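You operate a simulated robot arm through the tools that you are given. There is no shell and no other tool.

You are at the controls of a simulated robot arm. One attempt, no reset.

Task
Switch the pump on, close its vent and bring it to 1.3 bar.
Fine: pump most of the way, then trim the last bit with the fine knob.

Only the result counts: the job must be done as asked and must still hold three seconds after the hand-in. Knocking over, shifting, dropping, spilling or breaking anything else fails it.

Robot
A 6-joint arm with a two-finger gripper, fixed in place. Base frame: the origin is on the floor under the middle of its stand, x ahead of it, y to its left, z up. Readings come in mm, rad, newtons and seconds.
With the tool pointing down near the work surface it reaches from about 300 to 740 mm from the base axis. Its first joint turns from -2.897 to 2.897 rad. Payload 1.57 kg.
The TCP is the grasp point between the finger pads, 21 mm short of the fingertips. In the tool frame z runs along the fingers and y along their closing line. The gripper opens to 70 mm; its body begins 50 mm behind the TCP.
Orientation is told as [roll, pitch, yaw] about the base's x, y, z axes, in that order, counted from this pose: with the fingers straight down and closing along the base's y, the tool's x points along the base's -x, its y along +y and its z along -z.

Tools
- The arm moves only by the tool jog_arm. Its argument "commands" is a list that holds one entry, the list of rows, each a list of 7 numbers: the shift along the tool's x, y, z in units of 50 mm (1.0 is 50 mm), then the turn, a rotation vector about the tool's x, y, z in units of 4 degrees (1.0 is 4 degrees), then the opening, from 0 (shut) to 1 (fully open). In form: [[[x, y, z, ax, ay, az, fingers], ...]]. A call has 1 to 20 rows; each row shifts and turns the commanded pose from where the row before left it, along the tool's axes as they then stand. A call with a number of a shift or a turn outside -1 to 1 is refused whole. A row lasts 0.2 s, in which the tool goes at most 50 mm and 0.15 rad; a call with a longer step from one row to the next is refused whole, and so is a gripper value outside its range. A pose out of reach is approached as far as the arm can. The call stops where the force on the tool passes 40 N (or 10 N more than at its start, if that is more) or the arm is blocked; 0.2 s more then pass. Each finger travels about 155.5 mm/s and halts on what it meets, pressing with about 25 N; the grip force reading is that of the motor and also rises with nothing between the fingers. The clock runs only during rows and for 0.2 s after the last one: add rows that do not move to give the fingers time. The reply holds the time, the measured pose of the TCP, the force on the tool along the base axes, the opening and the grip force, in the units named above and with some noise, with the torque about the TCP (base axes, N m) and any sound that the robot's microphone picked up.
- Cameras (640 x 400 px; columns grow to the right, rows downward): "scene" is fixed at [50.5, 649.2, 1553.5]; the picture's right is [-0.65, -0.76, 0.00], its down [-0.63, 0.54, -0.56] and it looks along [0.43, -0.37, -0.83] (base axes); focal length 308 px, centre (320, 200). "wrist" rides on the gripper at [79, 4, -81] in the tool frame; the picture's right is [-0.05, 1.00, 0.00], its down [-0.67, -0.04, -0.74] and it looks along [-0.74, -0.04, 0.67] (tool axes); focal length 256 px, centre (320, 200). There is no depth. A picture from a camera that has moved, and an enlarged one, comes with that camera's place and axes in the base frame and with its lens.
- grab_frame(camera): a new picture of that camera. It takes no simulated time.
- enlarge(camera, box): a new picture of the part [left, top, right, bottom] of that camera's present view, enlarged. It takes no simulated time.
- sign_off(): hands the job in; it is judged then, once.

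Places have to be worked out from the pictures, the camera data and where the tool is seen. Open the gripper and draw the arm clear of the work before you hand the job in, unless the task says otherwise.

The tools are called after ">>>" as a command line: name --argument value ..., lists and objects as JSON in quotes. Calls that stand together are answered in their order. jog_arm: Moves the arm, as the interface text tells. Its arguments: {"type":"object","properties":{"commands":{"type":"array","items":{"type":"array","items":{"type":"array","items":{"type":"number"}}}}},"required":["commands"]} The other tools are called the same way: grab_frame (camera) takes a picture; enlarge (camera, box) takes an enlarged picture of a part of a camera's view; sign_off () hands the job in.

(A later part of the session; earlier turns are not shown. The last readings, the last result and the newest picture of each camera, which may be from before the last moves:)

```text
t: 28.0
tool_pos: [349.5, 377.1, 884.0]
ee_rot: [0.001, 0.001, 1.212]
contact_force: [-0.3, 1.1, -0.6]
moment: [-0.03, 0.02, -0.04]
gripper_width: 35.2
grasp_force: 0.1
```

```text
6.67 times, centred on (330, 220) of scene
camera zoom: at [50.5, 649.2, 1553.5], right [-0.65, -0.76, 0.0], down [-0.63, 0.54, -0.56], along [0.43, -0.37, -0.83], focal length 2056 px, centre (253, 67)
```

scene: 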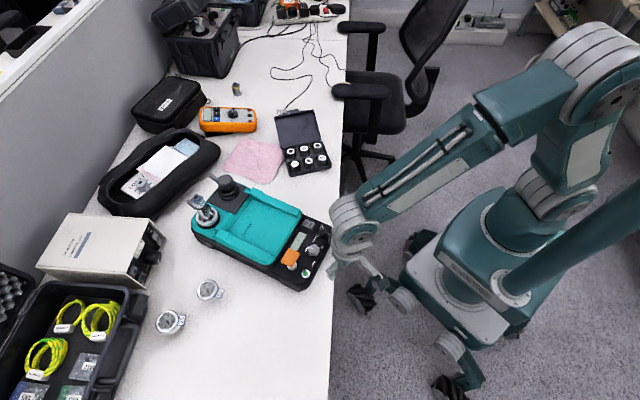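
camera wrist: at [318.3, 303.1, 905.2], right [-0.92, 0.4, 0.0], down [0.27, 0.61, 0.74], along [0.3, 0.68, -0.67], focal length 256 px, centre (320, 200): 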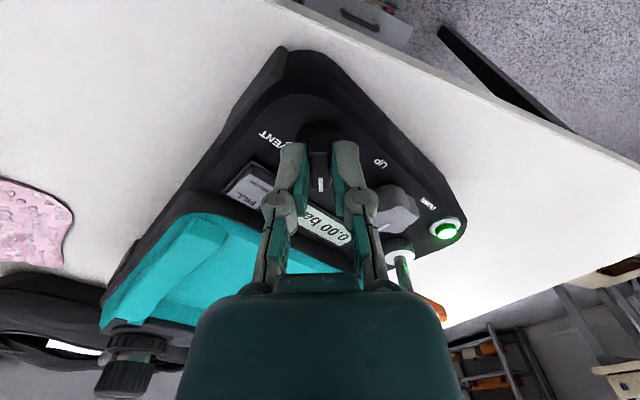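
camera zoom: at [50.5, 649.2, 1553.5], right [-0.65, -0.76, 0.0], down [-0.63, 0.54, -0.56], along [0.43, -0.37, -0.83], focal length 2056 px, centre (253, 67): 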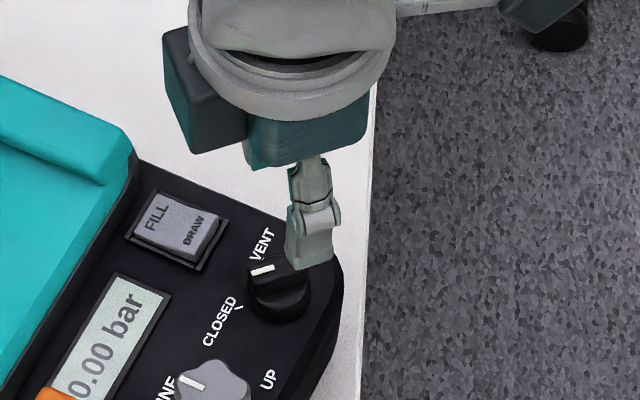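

The pointer now aims at CLOSED, 90° from the VENT tick. Next I check the FILL/DRAW rocker's position.

>>> enlarge --camera "wrist" --box '[235, 95, 325, 150]'

>>> enlarge --camera "scene" --box '[308, 215, 332, 233]'

```text
7.11 times, centred on (280, 122) of wrist
camera zoom: at [317.6, 305.1, 965.4], right [-0.92, 0.4, 0.0], down [0.27, 0.61, 0.74], along [0.3, 0.68, -0.67], focal length 1820 px, centre (604, 751)
```

zoom: 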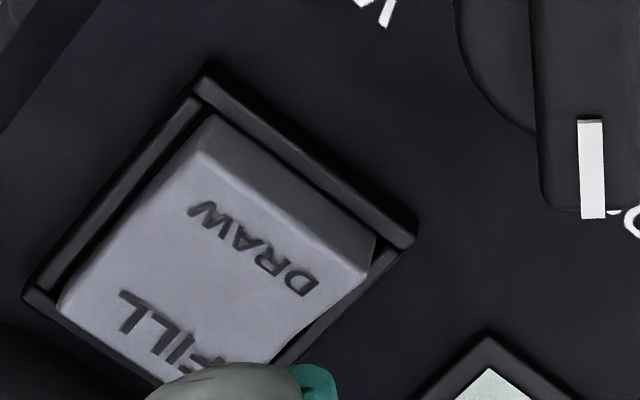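

```text
16.00 times, centred on (320, 224) of scene
camera zoom: at [50.5, 649.2, 1553.5], right [-0.65, -0.76, 0.0], down [-0.63, 0.54, -0.56], along [0.43, -0.37, -0.83], focal length 4934 px, centre (320, -184)
```

zoom: 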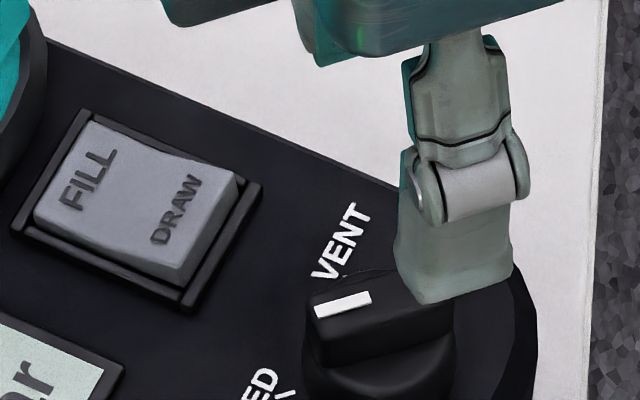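

FILL's end is sunk and DRAW's end stands proud, so FILL is selected. Next I return to the device-aligned yaw and go above the orange cap with the fingers shut.

>>> jog_arm --commands '[[[0, 0, -0.16, 0, 0, 0.9375, 0.3], [0, 0, 0, 0, 0, 0.9375, 0], [0, 0, 0, 0, 0, 0.9375, 0], [0, 0, 0, 0, 0, 0.9375, 0], [0, 0, 0, 0, 0, 0.9375, 0], [0, 0, 0, 0, 0, 0.9375, 0], [0, 0, 0, 0, 0, 0.9375, 0], [0, 0, 0, 0, 0, 0.9375, 0], [0, 0, 0, 0, 0, 0.9375, 0], [0, 0, 0, 0, 0, 0.9375, 0], [0, 0, 0, 0, 0, 0.9375, 0], [0, 0, 0, 0, 0, 0.9375, 0], [-0.1725, 0.6225, 0, 0, 0, 0, 0], [-0.1725, 0.6225, 0, 0, 0, 0, 0], [-0.1725, 0.6225, 0, 0, 0, 0, 0], [-0.1725, 0.6225, 0, 0, 0, 0, 0], [0, 0, 0, 0, 0, 0, 0]]]'

>>> grab_frame --camera "wrist"

>>> enlarge --camera "scene" --box '[255, 200, 351, 280]'

```text
t: 31.6
tool_pos: [329.5, 504.3, 891.5]
ee_rot: [0.001, 0.001, 0.427]
contact_force: [1.2, -0.1, -0.7]
moment: [0.0, 0.01, 0.02]
gripper_width: 0.3
grasp_force: 24.8
```

```text
taken
camera wrist: at [256.5, 476.0, 972.8], right [-0.36, 0.93, 0.0], down [0.62, 0.24, 0.74], along [0.69, 0.27, -0.67], focal length 256 px, centre (320, 200)
```

wrist: 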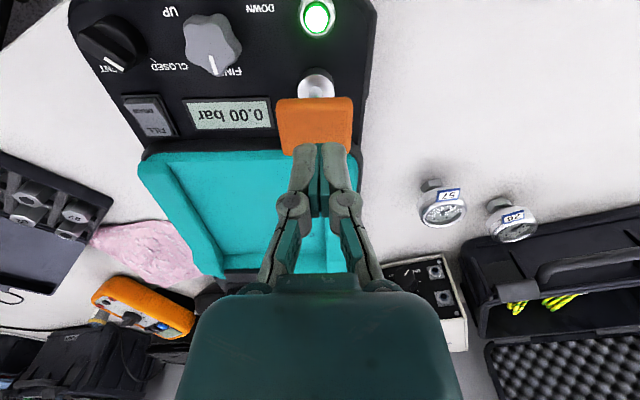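

```text
5.00 times, centred on (303, 240) of scene
camera zoom: at [50.5, 649.2, 1553.5], right [-0.65, -0.76, 0.0], down [-0.63, 0.54, -0.56], along [0.43, -0.37, -0.83], focal length 1542 px, centre (405, 0)
```

zoom: 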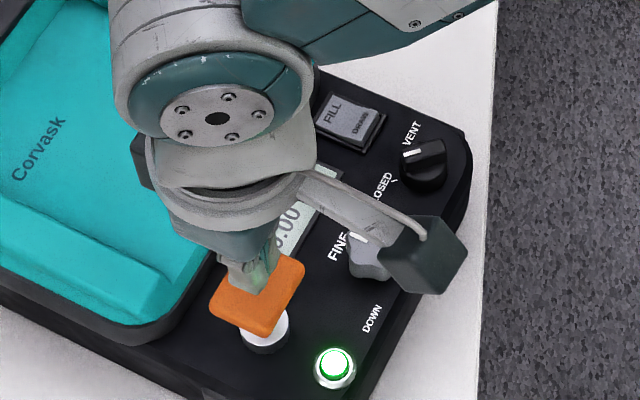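

The cap looks about 3 mm to the right-hand side of the tool axis. I'll enlarge to confirm before pressing.

>>> enlarge --camera "wrist" --box '[255, 60, 385, 180]'

>>> enlarge --camera "scene" --box '[290, 242, 322, 276]'

```text
3.33 times, centred on (320, 120) of wrist
camera zoom: at [256.5, 476.0, 972.8], right [-0.36, 0.93, 0.0], down [0.62, 0.24, 0.74], along [0.69, 0.27, -0.67], focal length 853 px, centre (320, 467)
```

zoom: 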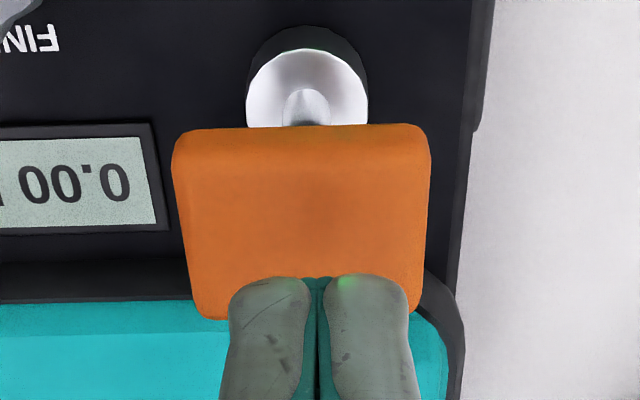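

```text
11.76 times, centred on (306, 259) of scene
camera zoom: at [50.5, 649.2, 1553.5], right [-0.65, -0.76, 0.0], down [-0.63, 0.54, -0.56], along [0.43, -0.37, -0.83], focal length 3628 px, centre (485, -494)
```

zoom: 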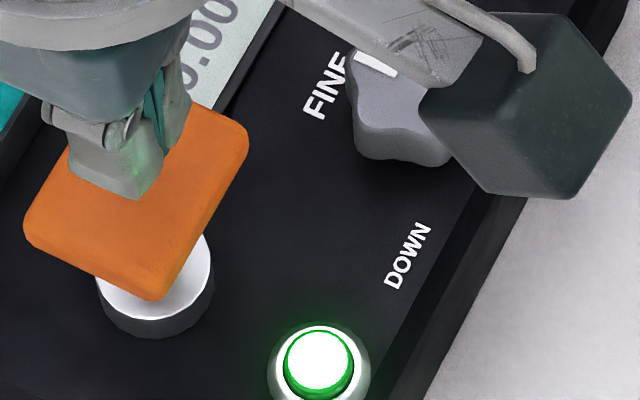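

The plunger centre is about 3 mm toward −y of the tool and 2 mm toward the front. I'll correct that and lower to contact, then press a few mm to see the response.

>>> jog_arm --commands '[[[0.04, -0.06, 0.15, 0, 0, 0, 0], [0, 0, 0.15, 0, 0, 0, 0], [0, 0, 0.08, 0, 0, 0, 0], [0, 0, 0.06, 0, 0, 0, 0], [0, 0, 0, 0, 0, 0, 0]]]'

>>> enlarge --camera "wrist" --box '[170, 60, 390, 220]'

```text
t: 32.8
tool_pos: [329.7, 503.6, 869.3]
ee_rot: [-0.001, 0.002, 0.426]
contact_force: [0.1, -0.6, 0.3]
moment: [-0.02, 0.0, 0.0]
gripper_width: 0.1
grasp_force: 25.1
```

```text
2.50 times, centred on (280, 140) of wrist
camera zoom: at [255.1, 472.9, 950.4], right [-0.36, 0.93, 0.0], down [0.62, 0.24, 0.74], along [0.69, 0.27, -0.67], focal length 640 px, centre (420, 350)
```

zoom: 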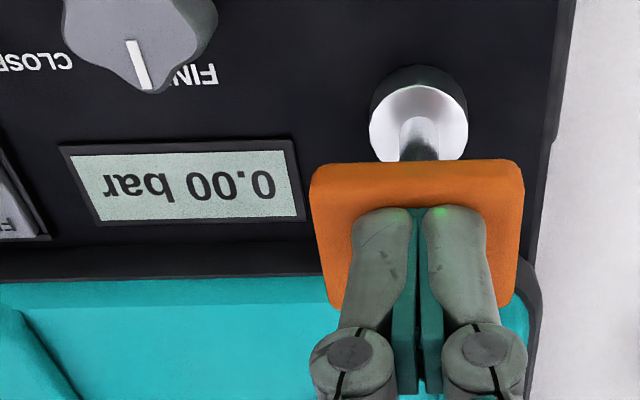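

Still no contact at tip z≈848. I'll keep lowering in 2 mm steps.

>>> jog_arm --commands '[[[0, 0, 0.04, 0, 0, 0, 0], [0, 0, 0.04, 0, 0, 0, 0], [0, 0, 0.04, 0, 0, 0, 0], [0, 0, 0.04, 0, 0, 0, 0], [0, 0, 0, 0, 0, 0, 0]]]'

>>> enlarge --camera "wrist" --box '[170, 60, 390, 220]'

```text
t: 34.0
tool_pos: [327.9, 501.0, 861.9]
ee_rot: [-0.001, 0.001, 0.425]
contact_force: [-0.3, 1.0, 1.9]
moment: [0.05, -0.01, 0.01]
gripper_width: 6.1
grasp_force: 25.5
```

```text
2.50 times, centred on (280, 140) of wrist
camera zoom: at [255.1, 472.9, 942.8], right [-0.36, 0.93, 0.0], down [0.62, 0.24, 0.74], along [0.69, 0.27, -0.67], focal length 640 px, centre (420, 350)
```

zoom: 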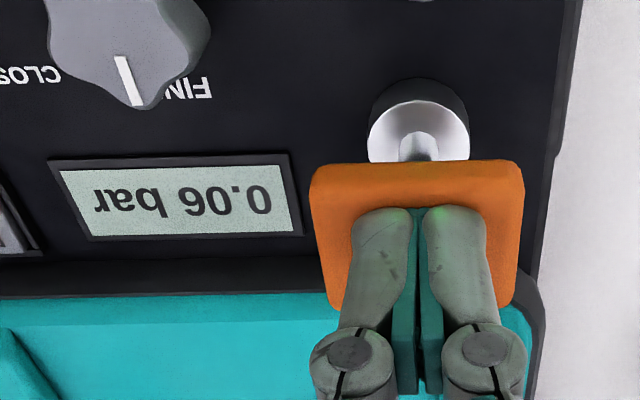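

The display now reads about 0.06 bar with the plunger starting to move, so pressing pumps pressure in. I'll continue the stroke 10 mm in small steps.

>>> jog_arm --commands '[[[0, 0, 0.05, 0, 0, 0, 0], [0, 0, 0.05, 0, 0, 0, 0], [0, 0, 0.05, 0, 0, 0, 0], [0, 0, 0.05, 0, 0, 0, 0], [0, 0, 0, 0, 0, 0, 0]]]'

>>> enlarge --camera "wrist" --box '[170, 60, 390, 220]'

>>> enlarge --camera "scene" --box '[275, 220, 335, 280]'

```text
t: 35.2
tool_pos: [327.4, 500.3, 850.9]
ee_rot: [-0.001, 0.002, 0.425]
contact_force: [-0.1, 2.1, 3.6]
moment: [-0.01, -0.05, 0.02]
gripper_width: 6.1
grasp_force: 24.6
```

```text
2.50 times, centred on (280, 140) of wrist
camera zoom: at [255.2, 472.7, 932.9], right [-0.36, 0.93, 0.0], down [0.62, 0.24, 0.74], along [0.69, 0.27, -0.67], focal length 640 px, centre (420, 350)
```

zoom: 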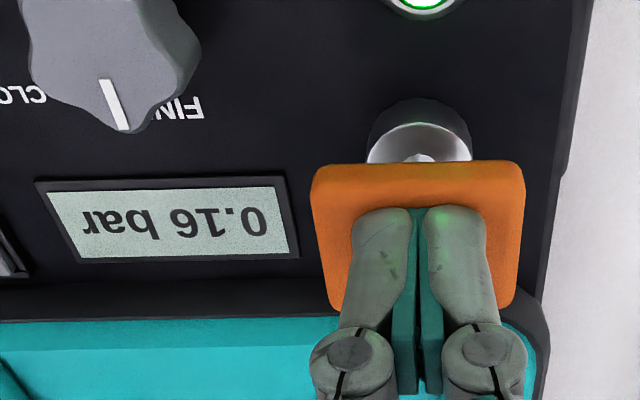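

```text
6.67 times, centred on (305, 250) of scene
camera zoom: at [50.5, 649.2, 1553.5], right [-0.65, -0.76, 0.0], down [-0.63, 0.54, -0.56], along [0.43, -0.37, -0.83], focal length 2056 px, centre (420, -133)
```

zoom: 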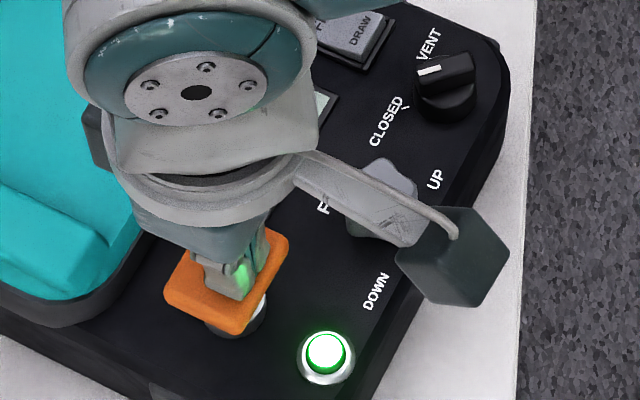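

0.16 bar after about 16 mm of travel (~0.01 bar/mm). I'll continue gently to find the bottom of the stroke.

>>> jog_arm --commands '[[[0, 0, 0.03, 0, 0, 0, 0], [0, 0, 0.03, 0, 0, 0, 0], [0, 0, 0.03, 0, 0, 0, 0], [0, 0, 0, 0, 0, 0, 0]]]'

>>> enlarge --camera "wrist" --box '[170, 60, 390, 220]'

```text
t: 36.2
tool_pos: [329.0, 501.5, 847.7]
ee_rot: [0.0, 0.003, 0.426]
contact_force: [1.2, -0.1, 3.6]
moment: [0.01, -0.03, 0.01]
gripper_width: 6.1
grasp_force: 25.4
```

```text
2.50 times, centred on (280, 140) of wrist
camera zoom: at [255.1, 472.6, 928.5], right [-0.36, 0.93, 0.0], down [0.62, 0.24, 0.74], along [0.69, 0.27, -0.67], focal length 640 px, centre (420, 350)
```

zoom: 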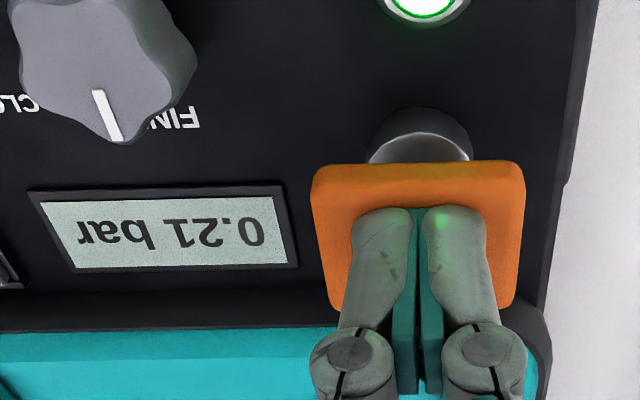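

0.21 bar and force still only 3.6 N. Continue down a few more mm.

>>> jog_arm --commands '[[[0, 0, 0.04, 0, 0, 0, 0], [0, 0, 0.04, 0, 0, 0, 0], [0, 0, 0.04, 0, 0, 0, 0], [0, 0, 0, 0, 0, 0, 0]]]'

>>> enlarge --camera "wrist" --box '[170, 60, 390, 220]'

```text
t: 37.2
tool_pos: [328.0, 503.0, 841.9]
ee_rot: [0.001, -0.001, 0.426]
contact_force: [0.8, -0.5, 4.4]
moment: [-0.02, -0.02, -0.01]
gripper_width: 5.9
grasp_force: 25.5
heard: click
```

```text
2.50 times, centred on (280, 140) of wrist
camera zoom: at [255.1, 472.7, 922.6], right [-0.36, 0.93, 0.0], down [0.62, 0.24, 0.74], along [0.69, 0.27, -0.67], focal length 640 px, centre (420, 350)
```

zoom: 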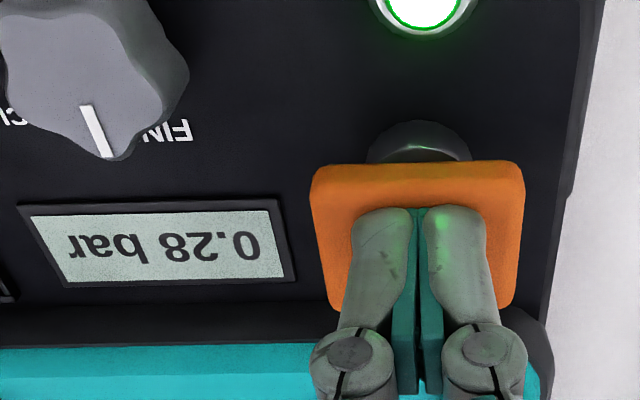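

0.28 bar with a click near the bottom of travel. I'll lift to let the plunger return and see whether the pressure holds.

>>> jog_arm --commands '[[[0, 0, -0.2, 0, 0, 0, 0], [0, 0, -0.2, 0, 0, 0, 0], [0, 0, -0.2, 0, 0, 0, 0], [0, 0, 0, 0, 0, 0, 0], [0, 0, 0, 0, 0, 0, 0]]]'

>>> enlarge --camera "wrist" --box '[170, 60, 390, 220]'

>>> enlarge --camera "scene" --box '[275, 220, 335, 280]'

```text
t: 38.4
tool_pos: [328.5, 501.4, 871.8]
ee_rot: [0.002, 0.002, 0.427]
contact_force: [0.1, -0.8, 0.1]
moment: [-0.02, -0.01, 0.0]
gripper_width: 0.0
grasp_force: 25.4
```

```text
2.50 times, centred on (280, 140) of wrist
camera zoom: at [255.1, 473.1, 952.7], right [-0.36, 0.93, 0.0], down [0.62, 0.24, 0.74], along [0.69, 0.27, -0.67], focal length 640 px, centre (420, 350)
```

zoom: 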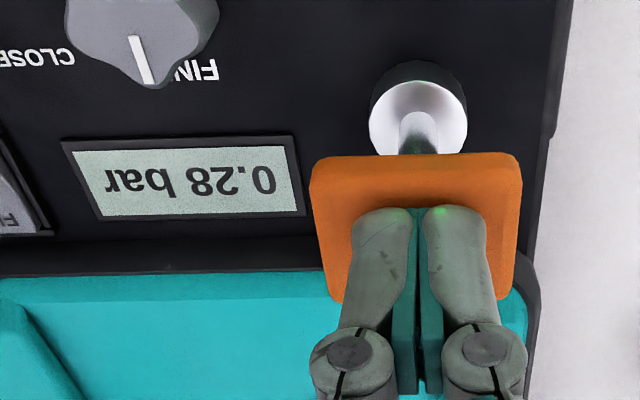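

```text
6.67 times, centred on (305, 250) of scene
camera zoom: at [50.5, 649.2, 1553.5], right [-0.65, -0.76, 0.0], down [-0.63, 0.54, -0.56], along [0.43, -0.37, -0.83], focal length 2056 px, centre (420, -133)
```

zoom: 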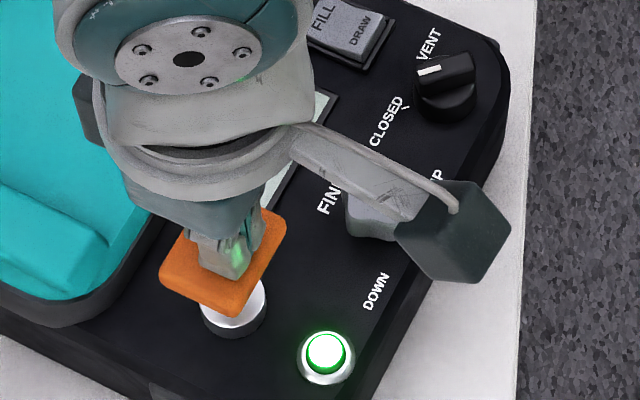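

The pressure holds at 0.28 bar and the plunger springs back up: one stroke gives about 0.28 bar. I'll make a second full stroke of the same depth and return.

>>> jog_arm --commands '[[[0, 0, 0.1, 0, 0, 0, 0], [0, 0, 0.1, 0, 0, 0, 0], [0, 0, 0.1, 0, 0, 0, 0], [0, 0, 0.1, 0, 0, 0, 0], [0, 0, 0.1, 0, 0, 0, 0], [0, 0, 0.1, 0, 0, 0, 0], [0, 0, 0, 0, 0, 0, 0], [0, 0, -0.2, 0, 0, 0, 0], [0, 0, -0.2, 0, 0, 0, 0], [0, 0, -0.2, 0, 0, 0, 0], [0, 0, 0, 0, 0, 0, 0]]]'

>>> enlarge --camera "wrist" --box '[170, 60, 390, 220]'

```text
t: 40.8
tool_pos: [328.1, 501.7, 871.5]
ee_rot: [-0.001, 0.001, 0.427]
contact_force: [0.8, -0.2, -0.7]
moment: [0.01, 0.04, -0.03]
gripper_width: 0.1
grasp_force: 25.7
heard: click
```

```text
2.50 times, centred on (280, 140) of wrist
camera zoom: at [254.9, 472.8, 952.5], right [-0.36, 0.93, 0.0], down [0.62, 0.24, 0.74], along [0.69, 0.27, -0.67], focal length 640 px, centre (420, 350)
```

zoom: 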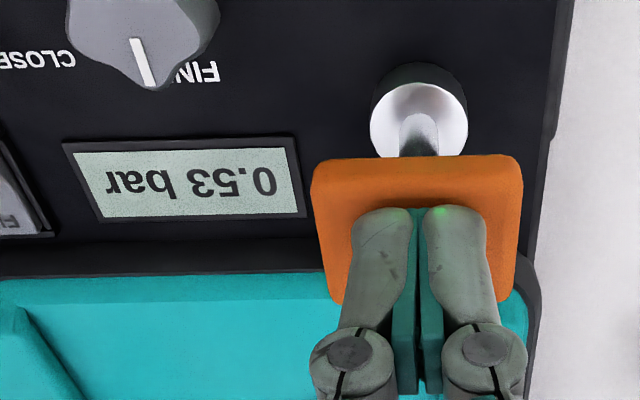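

0.53 bar now (+0.25). A third full stroke.

>>> jog_arm --commands '[[[0, 0, 0.1, 0, 0, 0, 0], [0, 0, 0.1, 0, 0, 0, 0], [0, 0, 0.1, 0, 0, 0, 0], [0, 0, 0.1, 0, 0, 0, 0], [0, 0, 0.1, 0, 0, 0, 0], [0, 0, 0.1, 0, 0, 0, 0], [0, 0, 0, 0, 0, 0, 0], [0, 0, -0.2, 0, 0, 0, 0], [0, 0, -0.2, 0, 0, 0, 0], [0, 0, -0.2, 0, 0, 0, 0], [0, 0, 0, 0, 0, 0, 0]]]'

>>> enlarge --camera "wrist" --box '[170, 60, 390, 220]'

```text
t: 43.2
tool_pos: [327.9, 500.8, 871.2]
ee_rot: [0.0, 0.003, 0.426]
contact_force: [0.7, -0.8, 0.1]
moment: [0.0, 0.02, 0.01]
gripper_width: 0.3
grasp_force: 25.3
heard: click
```

```text
2.50 times, centred on (280, 140) of wrist
camera zoom: at [255.2, 472.7, 952.1], right [-0.36, 0.93, 0.0], down [0.62, 0.24, 0.74], along [0.69, 0.27, -0.67], focal length 640 px, centre (420, 350)
```

zoom: 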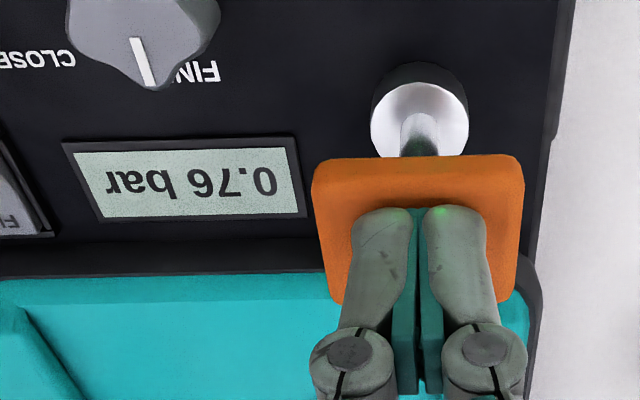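

0.76 bar (+0.23). Fourth stroke.

>>> jog_arm --commands '[[[0, 0, 0.1, 0, 0, 0, 0], [0, 0, 0.1, 0, 0, 0, 0], [0, 0, 0.1, 0, 0, 0, 0], [0, 0, 0.1, 0, 0, 0, 0], [0, 0, 0.1, 0, 0, 0, 0], [0, 0, 0.1, 0, 0, 0, 0], [0, 0, 0, 0, 0, 0, 0], [0, 0, -0.2, 0, 0, 0, 0], [0, 0, -0.2, 0, 0, 0, 0], [0, 0, -0.2, 0, 0, 0, 0], [0, 0, 0, 0, 0, 0, 0]]]'

>>> enlarge --camera "wrist" --box '[170, 60, 390, 220]'

```text
t: 45.6
tool_pos: [330.3, 501.3, 871.1]
ee_rot: [-0.001, 0.003, 0.426]
contact_force: [0.2, -0.8, 0.8]
moment: [-0.01, 0.0, 0.01]
gripper_width: 0.0
grasp_force: 25.1
heard: click
```

```text
2.50 times, centred on (280, 140) of wrist
camera zoom: at [255.4, 472.6, 952.6], right [-0.36, 0.93, 0.0], down [0.62, 0.24, 0.74], along [0.69, 0.27, -0.67], focal length 640 px, centre (420, 350)
```

zoom: 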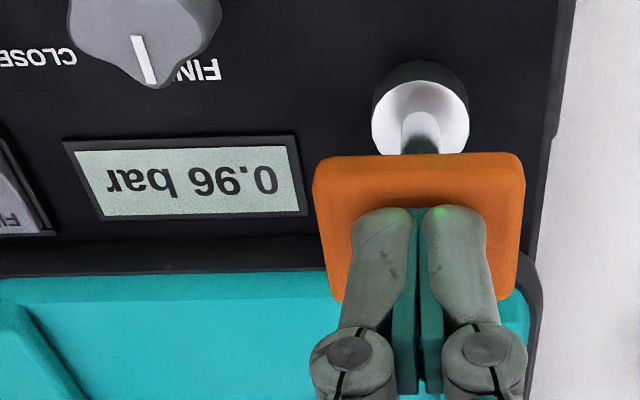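

0.96 bar (+0.20). Fifth stroke should give about 1.14.

>>> jog_arm --commands '[[[0, 0, 0.1, 0, 0, 0, 0], [0, 0, 0.1, 0, 0, 0, 0], [0, 0, 0.1, 0, 0, 0, 0], [0, 0, 0.1, 0, 0, 0, 0], [0, 0, 0.1, 0, 0, 0, 0], [0, 0, 0.1, 0, 0, 0, 0], [0, 0, 0, 0, 0, 0, 0], [0, 0, -0.2, 0, 0, 0, 0], [0, 0, -0.2, 0, 0, 0, 0], [0, 0, -0.2, 0, 0, 0, 0], [0, 0, 0, 0, 0, 0, 0]]]'

>>> enlarge --camera "wrist" --box '[170, 60, 390, 220]'

```text
t: 48.0
tool_pos: [328.8, 501.4, 872.6]
ee_rot: [-0.002, 0.0, 0.425]
contact_force: [0.0, 0.2, 0.0]
moment: [-0.01, 0.0, -0.05]
gripper_width: 0.1
grasp_force: 25.4
heard: click
```

```text
2.50 times, centred on (280, 140) of wrist
camera zoom: at [254.9, 472.8, 952.9], right [-0.36, 0.93, 0.0], down [0.62, 0.24, 0.74], along [0.69, 0.27, -0.67], focal length 640 px, centre (420, 350)
```

zoom: 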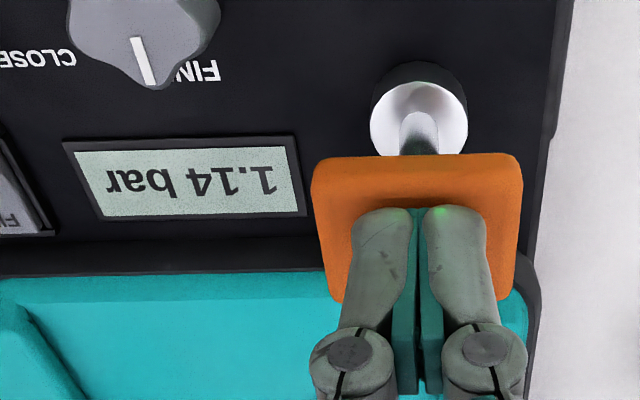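

1.14 bar; a full stroke would add about 0.165. I'll do a partial stroke and watch the display: first about 22 mm down.

>>> jog_arm --commands '[[[0, 0, 0.1, 0, 0, 0, 0], [0, 0, 0.1, 0, 0, 0, 0], [0, 0, 0.1, 0, 0, 0, 0], [0, 0, 0.1, 0, 0, 0, 0], [0, 0, 0.04, 0, 0, 0, 0], [0, 0, 0, 0, 0, 0, 0]]]'

>>> enlarge --camera "wrist" --box '[170, 60, 390, 220]'

```text
t: 49.4
tool_pos: [329.0, 501.6, 850.8]
ee_rot: [0.001, -0.002, 0.426]
contact_force: [-2.5, -0.6, 8.6]
moment: [-0.06, -0.01, -0.01]
gripper_width: 6.0
grasp_force: 25.0
```

```text
2.50 times, centred on (280, 140) of wrist
camera zoom: at [255.1, 472.8, 931.2], right [-0.36, 0.93, 0.0], down [0.62, 0.24, 0.74], along [0.69, 0.27, -0.67], focal length 640 px, centre (420, 350)
```

zoom: 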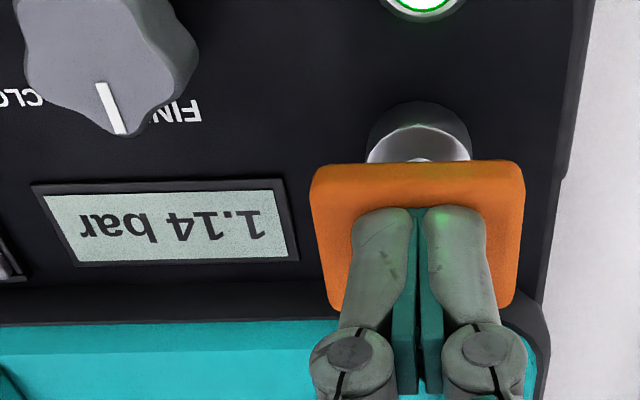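

Still 1.14 – the plunger must first compress past the check valve. I'll continue in 2 mm steps.

>>> jog_arm --commands '[[[0, 0, 0.04, 0, 0, 0, 0], [0, 0, 0, 0, 0, 0, 0]]]'

>>> enlarge --camera "wrist" --box '[170, 60, 390, 220]'

```text
t: 50.0
tool_pos: [327.9, 500.7, 847.7]
ee_rot: [-0.001, 0.001, 0.426]
contact_force: [-0.2, 0.7, 9.1]
moment: [-0.05, 0.0, 0.04]
gripper_width: 5.8
grasp_force: 25.0
```

```text
2.50 times, centred on (280, 140) of wrist
camera zoom: at [255.1, 472.8, 929.1], right [-0.36, 0.93, 0.0], down [0.62, 0.24, 0.74], along [0.69, 0.27, -0.67], focal length 640 px, centre (420, 350)
```

zoom: 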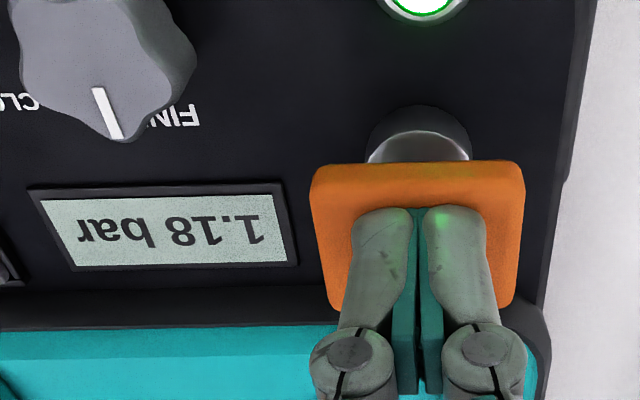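

1.18 bar, rising ~0.02 per mm now. Another 2 mm.

>>> jog_arm --commands '[[[0, 0, 0.04, 0, 0, 0, 0], [0, 0, 0, 0, 0, 0, 0]]]'

>>> enlarge --camera "wrist" --box '[170, 60, 390, 220]'

```text
t: 50.6
tool_pos: [327.9, 501.2, 846.4]
ee_rot: [-0.001, 0.001, 0.427]
contact_force: [0.7, 1.9, 8.7]
moment: [0.05, -0.01, 0.04]
gripper_width: 6.3
grasp_force: 25.1
```

```text
2.50 times, centred on (280, 140) of wrist
camera zoom: at [255.1, 472.7, 926.8], right [-0.36, 0.93, 0.0], down [0.62, 0.24, 0.74], along [0.69, 0.27, -0.67], focal length 640 px, centre (420, 350)
```

zoom: 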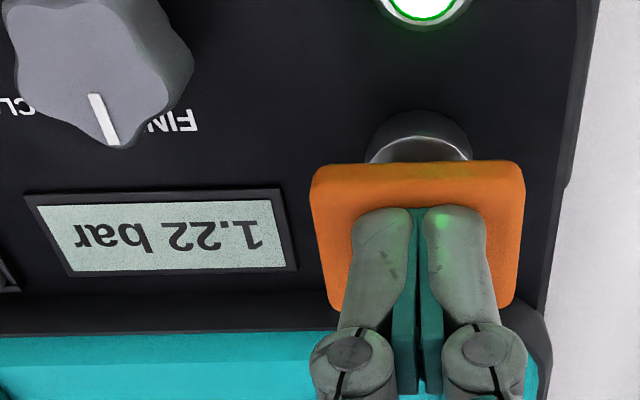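

1.22 bar. Another 2 mm should bring it to about 1.26.

>>> jog_arm --commands '[[[0, 0, 0.04, 0, 0, 0, 0], [0, 0, 0, 0, 0, 0, 0]]]'

>>> enlarge --camera "wrist" --box '[170, 60, 390, 220]'

```text
t: 51.2
tool_pos: [328.7, 502.1, 843.4]
ee_rot: [0.0, 0.0, 0.425]
contact_force: [1.4, 2.9, 9.9]
moment: [0.06, -0.03, 0.01]
gripper_width: 6.2
grasp_force: 25.5
```

```text
2.50 times, centred on (280, 140) of wrist
camera zoom: at [255.0, 472.6, 924.8], right [-0.36, 0.93, 0.0], down [0.62, 0.24, 0.74], along [0.69, 0.27, -0.67], focal length 640 px, centre (420, 350)
```

zoom: 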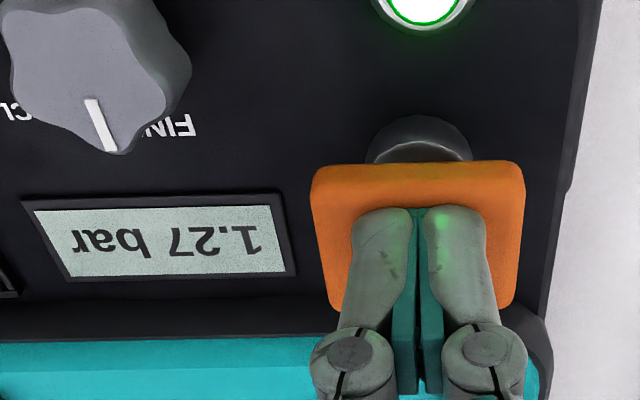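

1.27 bar – close enough to trim with the fine knob. I'll lift clear and check that the pressure holds.

>>> jog_arm --commands '[[[0, 0, -0.2, 0, 0, 0, 0], [0, 0, -0.2, 0, 0, 0, 0], [0, 0, -0.3, 0, 0, 0, 0], [0, 0, -0.4, 0, 0, 0, 0], [0, 0, 0, 0, 0, 0, 0]]]'

>>> grab_frame --camera "wrist"

>>> enlarge --camera "wrist" --box '[160, 0, 380, 140]'

```text
t: 52.4
tool_pos: [327.8, 500.3, 898.4]
ee_rot: [0.001, 0.001, 0.425]
contact_force: [0.5, -0.4, -0.4]
moment: [-0.03, -0.02, -0.03]
gripper_width: 0.0
grasp_force: 24.7
```

```text
taken
camera wrist: at [254.9, 472.0, 979.3], right [-0.36, 0.93, 0.0], down [0.62, 0.24, 0.74], along [0.69, 0.27, -0.67], focal length 256 px, centre (320, 200)
```

wrist: 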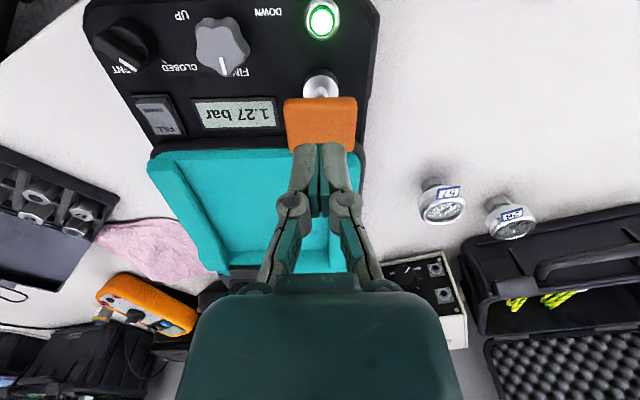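

```text
2.86 times, centred on (270, 70) of wrist
camera zoom: at [254.9, 472.0, 979.3], right [-0.36, 0.93, 0.0], down [0.62, 0.24, 0.74], along [0.69, 0.27, -0.67], focal length 731 px, centre (463, 571)
```

zoom: 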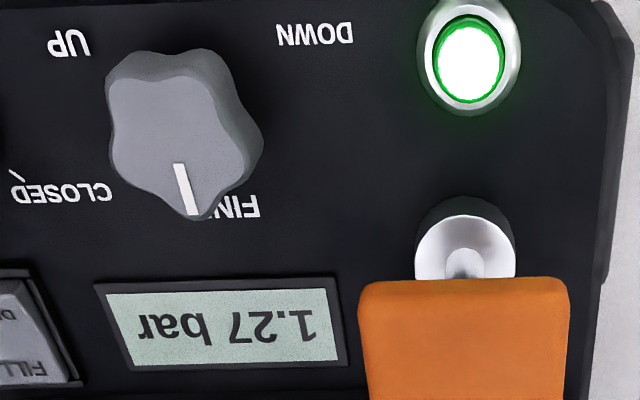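

Holding at 1.27 bar. The fine knob's top centre is near base (321, 437, 819). I'll move above it with the gripper opened to about 56 mm.

>>> jog_arm --commands '[[[0.317, -0.562, 0, 0, 0, 0, 0], [0.317, -0.562, 0, 0, 0, 0, 0.4], [0, 0, 0.25, 0, 0, 0, 0.8], [0, 0, 0.25, 0, 0, 0, 0.8], [0, 0, 0, 0, 0, 0, 0.8]]]'

>>> grab_frame --camera "wrist"

>>> enlarge --camera "wrist" --box '[230, 60, 410, 190]'

>>> enlarge --camera "scene" --box '[285, 210, 365, 280]'

```text
t: 53.6
tool_pos: [323.6, 435.8, 873.6]
ee_rot: [-0.002, -0.001, 0.424]
contact_force: [-0.8, -0.6, -0.1]
moment: [0.04, 0.01, 0.02]
gripper_width: 56.1
grasp_force: 0.1
```

```text
taken
camera wrist: at [249.7, 407.6, 954.1], right [-0.36, 0.93, 0.0], down [0.62, 0.24, 0.74], along [0.69, 0.27, -0.67], focal length 256 px, centre (320, 200)
```

wrist: 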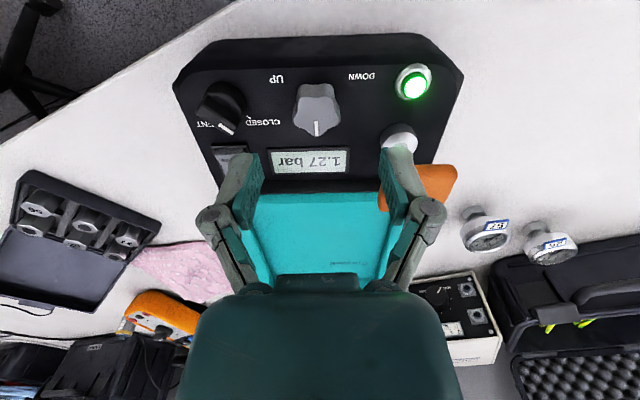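

```text
3.08 times, centred on (320, 125) of wrist
camera zoom: at [249.7, 407.6, 954.1], right [-0.36, 0.93, 0.0], down [0.62, 0.24, 0.74], along [0.69, 0.27, -0.67], focal length 788 px, centre (320, 431)
```

zoom: 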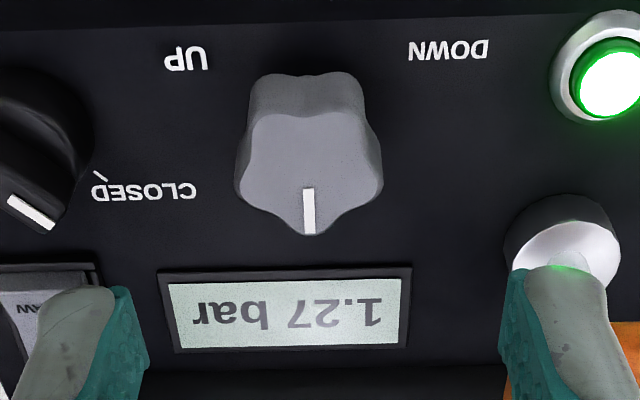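

```text
5.71 times, centred on (325, 245) of scene
camera zoom: at [50.5, 649.2, 1553.5], right [-0.65, -0.76, 0.0], down [-0.63, 0.54, -0.56], along [0.43, -0.37, -0.83], focal length 1762 px, centre (291, -57)
```

zoom: 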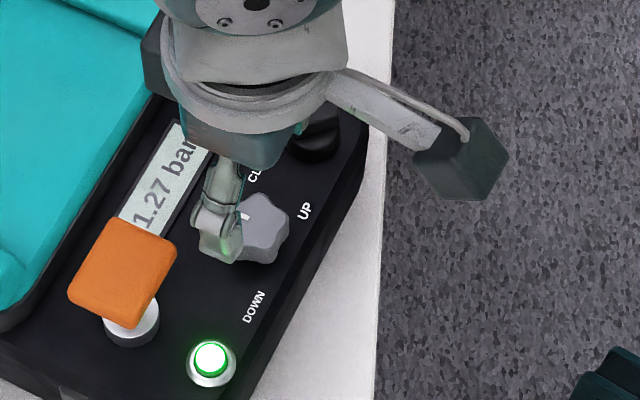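

The tool should shift 2 mm toward −y and 3 mm toward the front to centre on the knob. I'll do that, descend to TCP z≈823, and check.

>>> jog_arm --commands '[[[0.06, -0.04, 0, 0, 0, 0, 0.8], [0, 0, 0.33, 0, 0, 0, 0.8], [0, 0, 0.33, 0, 0, 0, 0.8], [0, 0, 0.33, 0, 0, 0, 0.8], [0, 0, 0, 0, 0, 0, 0.8]]]'

>>> enlarge --camera "wrist" --box '[200, 90, 440, 250]'

>>> enlarge --camera "scene" --box '[285, 210, 365, 280]'

```text
t: 54.8
tool_pos: [320.4, 434.3, 822.9]
ee_rot: [0.0, 0.0, 0.426]
contact_force: [0.1, 0.0, 0.1]
moment: [-0.05, 0.0, -0.03]
gripper_width: 55.9
grasp_force: 0.0
```

```text
2.50 times, centred on (320, 170) of wrist
camera zoom: at [247.9, 406.2, 904.4], right [-0.36, 0.93, 0.0], down [0.62, 0.24, 0.74], along [0.69, 0.27, -0.67], focal length 640 px, centre (320, 275)
```

zoom: 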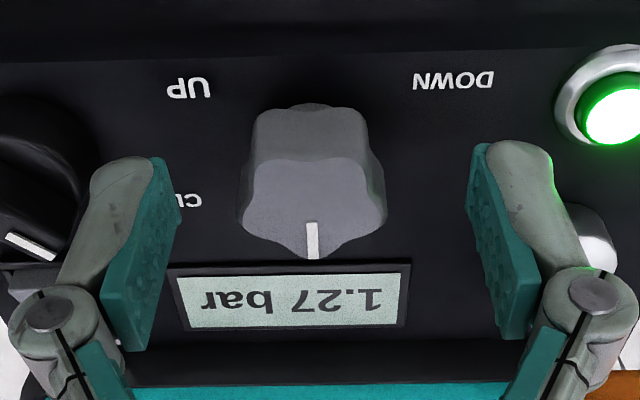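

```text
5.71 times, centred on (325, 245) of scene
camera zoom: at [50.5, 649.2, 1553.5], right [-0.65, -0.76, 0.0], down [-0.63, 0.54, -0.56], along [0.43, -0.37, -0.83], focal length 1762 px, centre (291, -57)
```

zoom: 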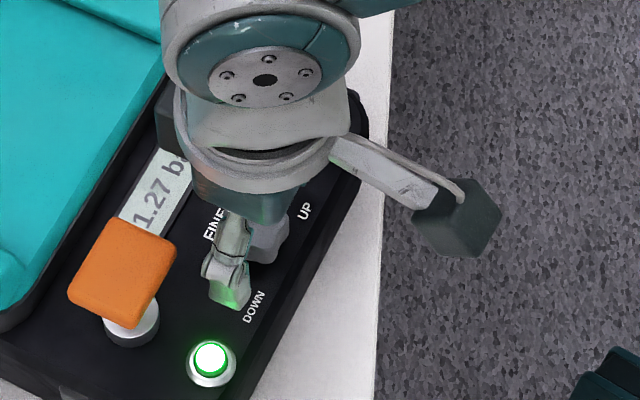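

Triangulating the pointer tip puts the knob top at z≈810 and its centre about 4 mm further back and 1.4 mm toward −y. I'll correct for that and lower 5 mm, then close gently.

>>> jog_arm --commands '[[[-0.08, -0.028, 0, 0, 0, 0, 0.8], [0, 0, 0.1, 0, 0, 0, 0.8], [0, 0, 0, 0, 0, 0, 0.8]]]'

>>> enlarge --camera "wrist" --box '[200, 90, 440, 250]'

```text
t: 55.6
tool_pos: [324.1, 434.5, 818.6]
ee_rot: [0.001, 0.0, 0.427]
contact_force: [0.4, 0.5, -0.5]
moment: [-0.02, -0.04, 0.02]
gripper_width: 55.9
grasp_force: 0.0
```

```text
2.50 times, centred on (320, 170) of wrist
camera zoom: at [252.0, 406.2, 899.6], right [-0.36, 0.93, 0.0], down [0.62, 0.24, 0.74], along [0.69, 0.27, -0.67], focal length 640 px, centre (320, 275)
```

zoom: 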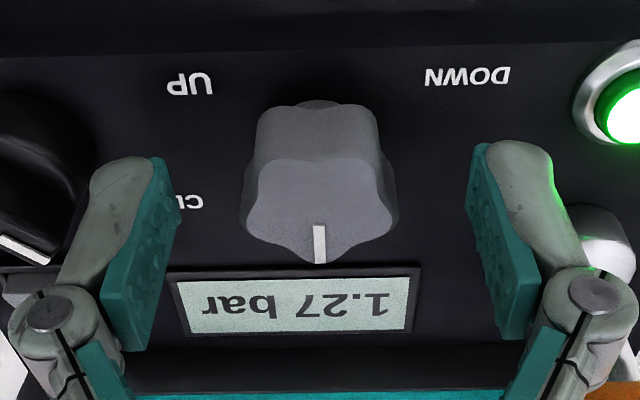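

The knob is centred between the fingers (columns 240–400). Closing now.

>>> jog_arm --commands '[[[0, 0, 0, 0, 0, 0, 0.6], [0, 0, 0, 0, 0, 0, 0.4], [0, 0, 0, 0, 0, 0, 0.3], [0, 0, 0, 0, 0, 0, 0.3]]]'

>>> enlarge --camera "wrist" --box '[200, 90, 440, 250]'

```text
t: 56.6
tool_pos: [326.5, 434.6, 817.4]
ee_rot: [0.0, 0.002, 0.424]
contact_force: [1.7, -4.4, 2.5]
moment: [-0.13, 0.07, -0.02]
gripper_width: 30.2
grasp_force: 25.4
```

```text
2.50 times, centred on (320, 170) of wrist
camera zoom: at [252.2, 405.9, 899.8], right [-0.36, 0.93, 0.0], down [0.62, 0.24, 0.74], along [0.69, 0.27, -0.67], focal length 640 px, centre (320, 275)
```

zoom: 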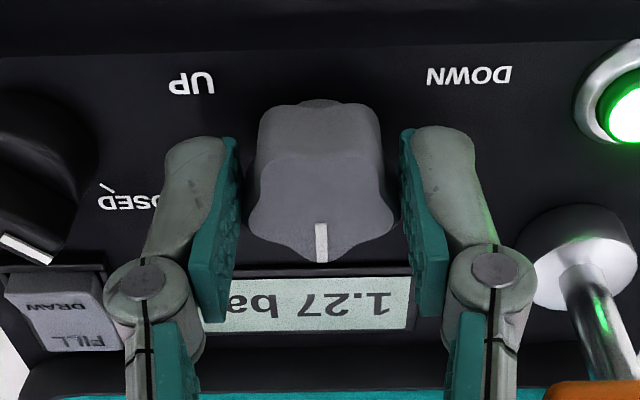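

Gripped at 30 mm width with the display still at 1.27. I'll turn clockwise (toward UP) 8° and read the display.

>>> jog_arm --commands '[[[0, 0, 0, 0, 0, 0.5, 0.3], [0, 0, 0, 0, 0, 0.5, 0.3], [0, 0, 0, 0, 0, 0.5, 0.3], [0, 0, 0, 0, 0, 0.5, 0.3], [0, 0, 0, 0, 0, 0, 0.3]]]'

>>> enlarge --camera "wrist" --box '[200, 90, 440, 250]'

```text
t: 57.8
tool_pos: [325.7, 434.2, 818.3]
ee_rot: [-0.001, 0.0, 0.286]
contact_force: [0.1, -1.4, 2.2]
moment: [-0.07, 0.25, -0.01]
gripper_width: 30.7
grasp_force: 24.6
```

```text
2.50 times, centred on (320, 170) of wrist
camera zoom: at [248.8, 416.7, 899.8], right [-0.23, 0.97, 0.0], down [0.65, 0.15, 0.74], along [0.72, 0.17, -0.67], focal length 640 px, centre (320, 275)
```

zoom: 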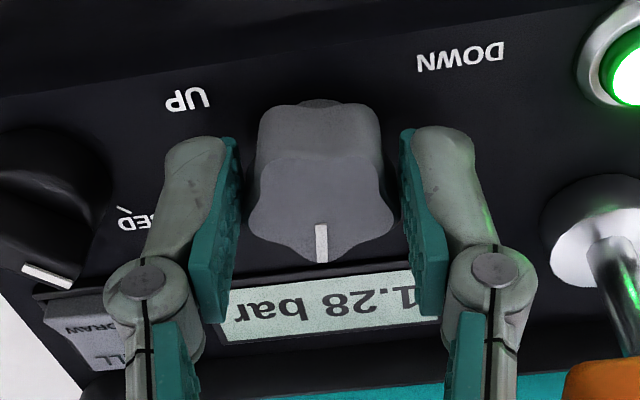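

8° gave 1.28. I'll continue clockwise another 8°.

>>> jog_arm --commands '[[[0, 0, 0, 0, 0, 0.5, 0.3], [0, 0, 0, 0, 0, 0.5, 0.3], [0, 0, 0, 0, 0, 0.5, 0.3], [0, 0, 0, 0, 0, 0.5, 0.3], [0, 0, 0, 0, 0, 0, 0.3]]]'

>>> enlarge --camera "wrist" --box '[200, 90, 440, 250]'

```text
t: 59.0
tool_pos: [325.6, 435.1, 818.5]
ee_rot: [-0.002, -0.001, 0.146]
contact_force: [0.4, 4.1, 0.8]
moment: [0.1, -0.2, 0.01]
gripper_width: 30.3
grasp_force: 24.8
```

```text
2.50 times, centred on (320, 170) of wrist
camera zoom: at [246.9, 427.8, 899.8], right [-0.09, 1.0, 0.0], down [0.66, 0.06, 0.74], along [0.74, 0.07, -0.67], focal length 640 px, centre (320, 275)
```

zoom: 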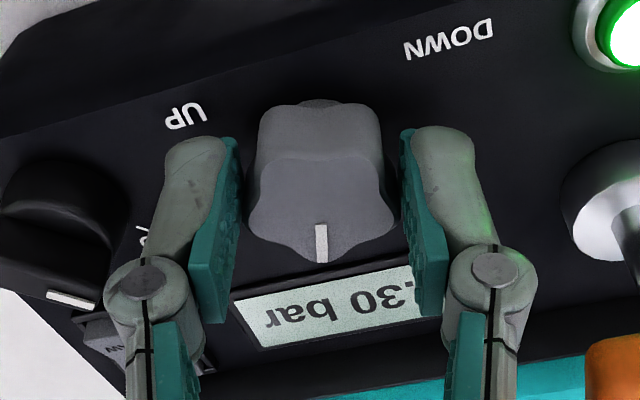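

16° brings 1.30. To centre in the rounding window I'll probe by 2° more clockwise.

>>> jog_arm --commands '[[[0, 0, 0, 0, 0, 0.25, 0.3], [0, 0, 0, 0, 0, 0.25, 0.3], [0, 0, 0, 0, 0, 0, 0.3]]]'

>>> enlarge --camera "wrist" --box '[200, 90, 440, 250]'

```text
t: 59.8
tool_pos: [325.8, 434.4, 818.2]
ee_rot: [0.001, 0.0, 0.111]
contact_force: [-0.6, 8.8, 0.2]
moment: [0.18, -0.27, 0.0]
gripper_width: 30.5
grasp_force: 24.5
```

```text
2.50 times, centred on (320, 170) of wrist
camera zoom: at [246.7, 430.6, 899.8], right [-0.06, 1.0, 0.0], down [0.67, 0.04, 0.74], along [0.74, 0.04, -0.67], focal length 640 px, centre (320, 275)
```

zoom: 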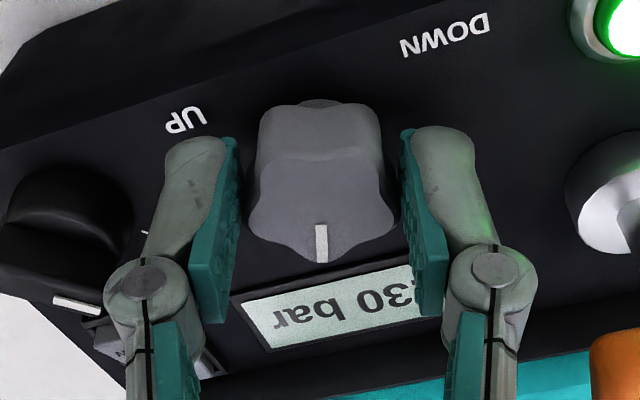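

Still 1.30. Probe 2° more.

>>> jog_arm --commands '[[[0, 0, 0, 0, 0, 0.25, 0.3], [0, 0, 0, 0, 0, 0.25, 0.3], [0, 0, 0, 0, 0, 0, 0.3]]]'

>>> enlarge --camera "wrist" --box '[200, 90, 440, 250]'

```text
t: 60.6
tool_pos: [326.2, 435.8, 818.6]
ee_rot: [0.001, -0.001, 0.077]
contact_force: [0.6, 12.2, 0.0]
moment: [0.24, -0.07, 0.05]
gripper_width: 30.5
grasp_force: 25.0
```

```text
2.50 times, centred on (320, 170) of wrist
camera zoom: at [246.6, 433.4, 899.8], right [-0.02, 1.0, 0.0], down [0.67, 0.02, 0.74], along [0.74, 0.02, -0.67], focal length 640 px, centre (320, 275)
```

zoom: 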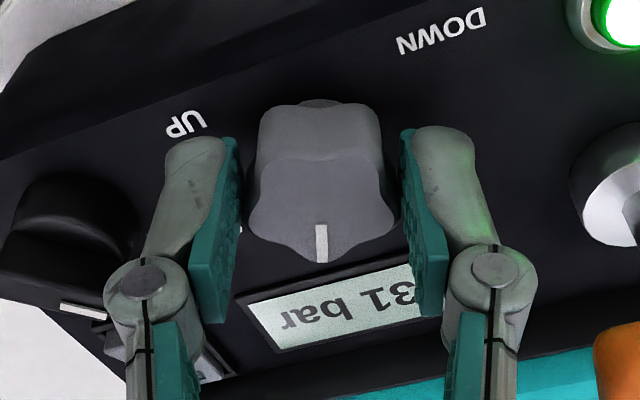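

1.31 at 20°, so the 1.30 window centre is about 16.5°. I'll turn back 3.5°.

>>> jog_arm --commands '[[[0, 0, 0, 0, 0, -0.4375, 0.3], [0, 0, 0, 0, 0, -0.4375, 0.3], [0, 0, 0, 0, 0, 0, 0.3]]]'

>>> enlarge --camera "wrist" --box '[200, 90, 440, 250]'

```text
t: 61.4
tool_pos: [325.2, 434.8, 818.6]
ee_rot: [0.0, 0.001, 0.138]
contact_force: [2.5, 11.2, 0.1]
moment: [0.14, -0.2, 0.05]
gripper_width: 30.6
grasp_force: 25.5
```

```text
2.50 times, centred on (320, 170) of wrist
camera zoom: at [246.9, 428.2, 899.9], right [-0.08, 1.0, 0.0], down [0.67, 0.06, 0.74], along [0.74, 0.06, -0.67], focal length 640 px, centre (320, 275)
```

zoom: 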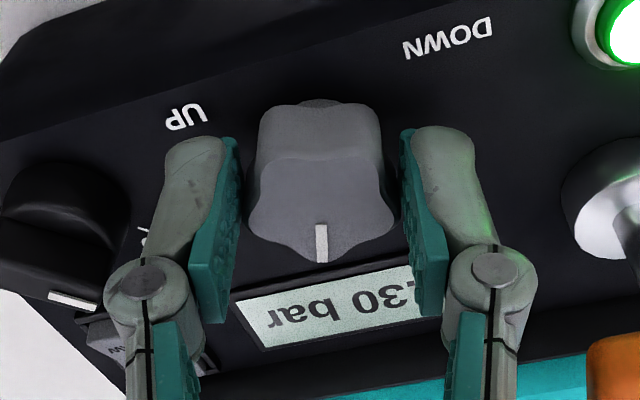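

Display is 1.30. I'll open the fingers, wait, and recheck before lifting.

>>> jog_arm --commands '[[[0, 0, 0, 0, 0, 0, 0.5], [0, 0, 0, 0, 0, 0, 0.7], [0, 0, 0, 0, 0, 0, 0.8], [0, 0, 0, 0, 0, 0, 0.8]]]'

>>> enlarge --camera "wrist" --box '[200, 90, 440, 250]'

```text
t: 62.4
tool_pos: [325.4, 435.3, 819.1]
ee_rot: [0.0, 0.0, 0.135]
contact_force: [-0.4, 0.7, -0.7]
moment: [0.02, -0.02, -0.01]
gripper_width: 56.2
grasp_force: 0.1
```

```text
2.50 times, centred on (320, 170) of wrist
camera zoom: at [246.7, 428.0, 900.3], right [-0.08, 1.0, 0.0], down [0.67, 0.06, 0.74], along [0.74, 0.06, -0.67], focal length 640 px, centre (320, 275)
```

zoom: 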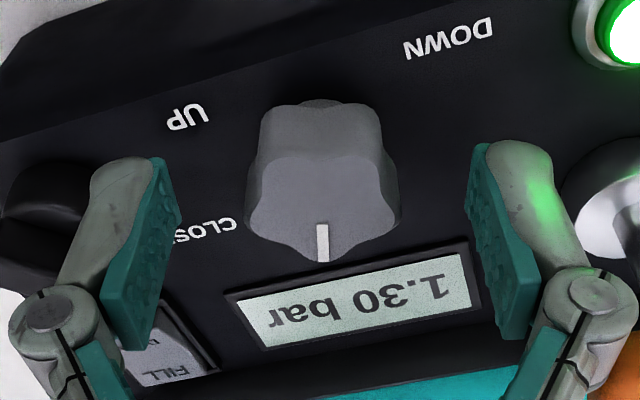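

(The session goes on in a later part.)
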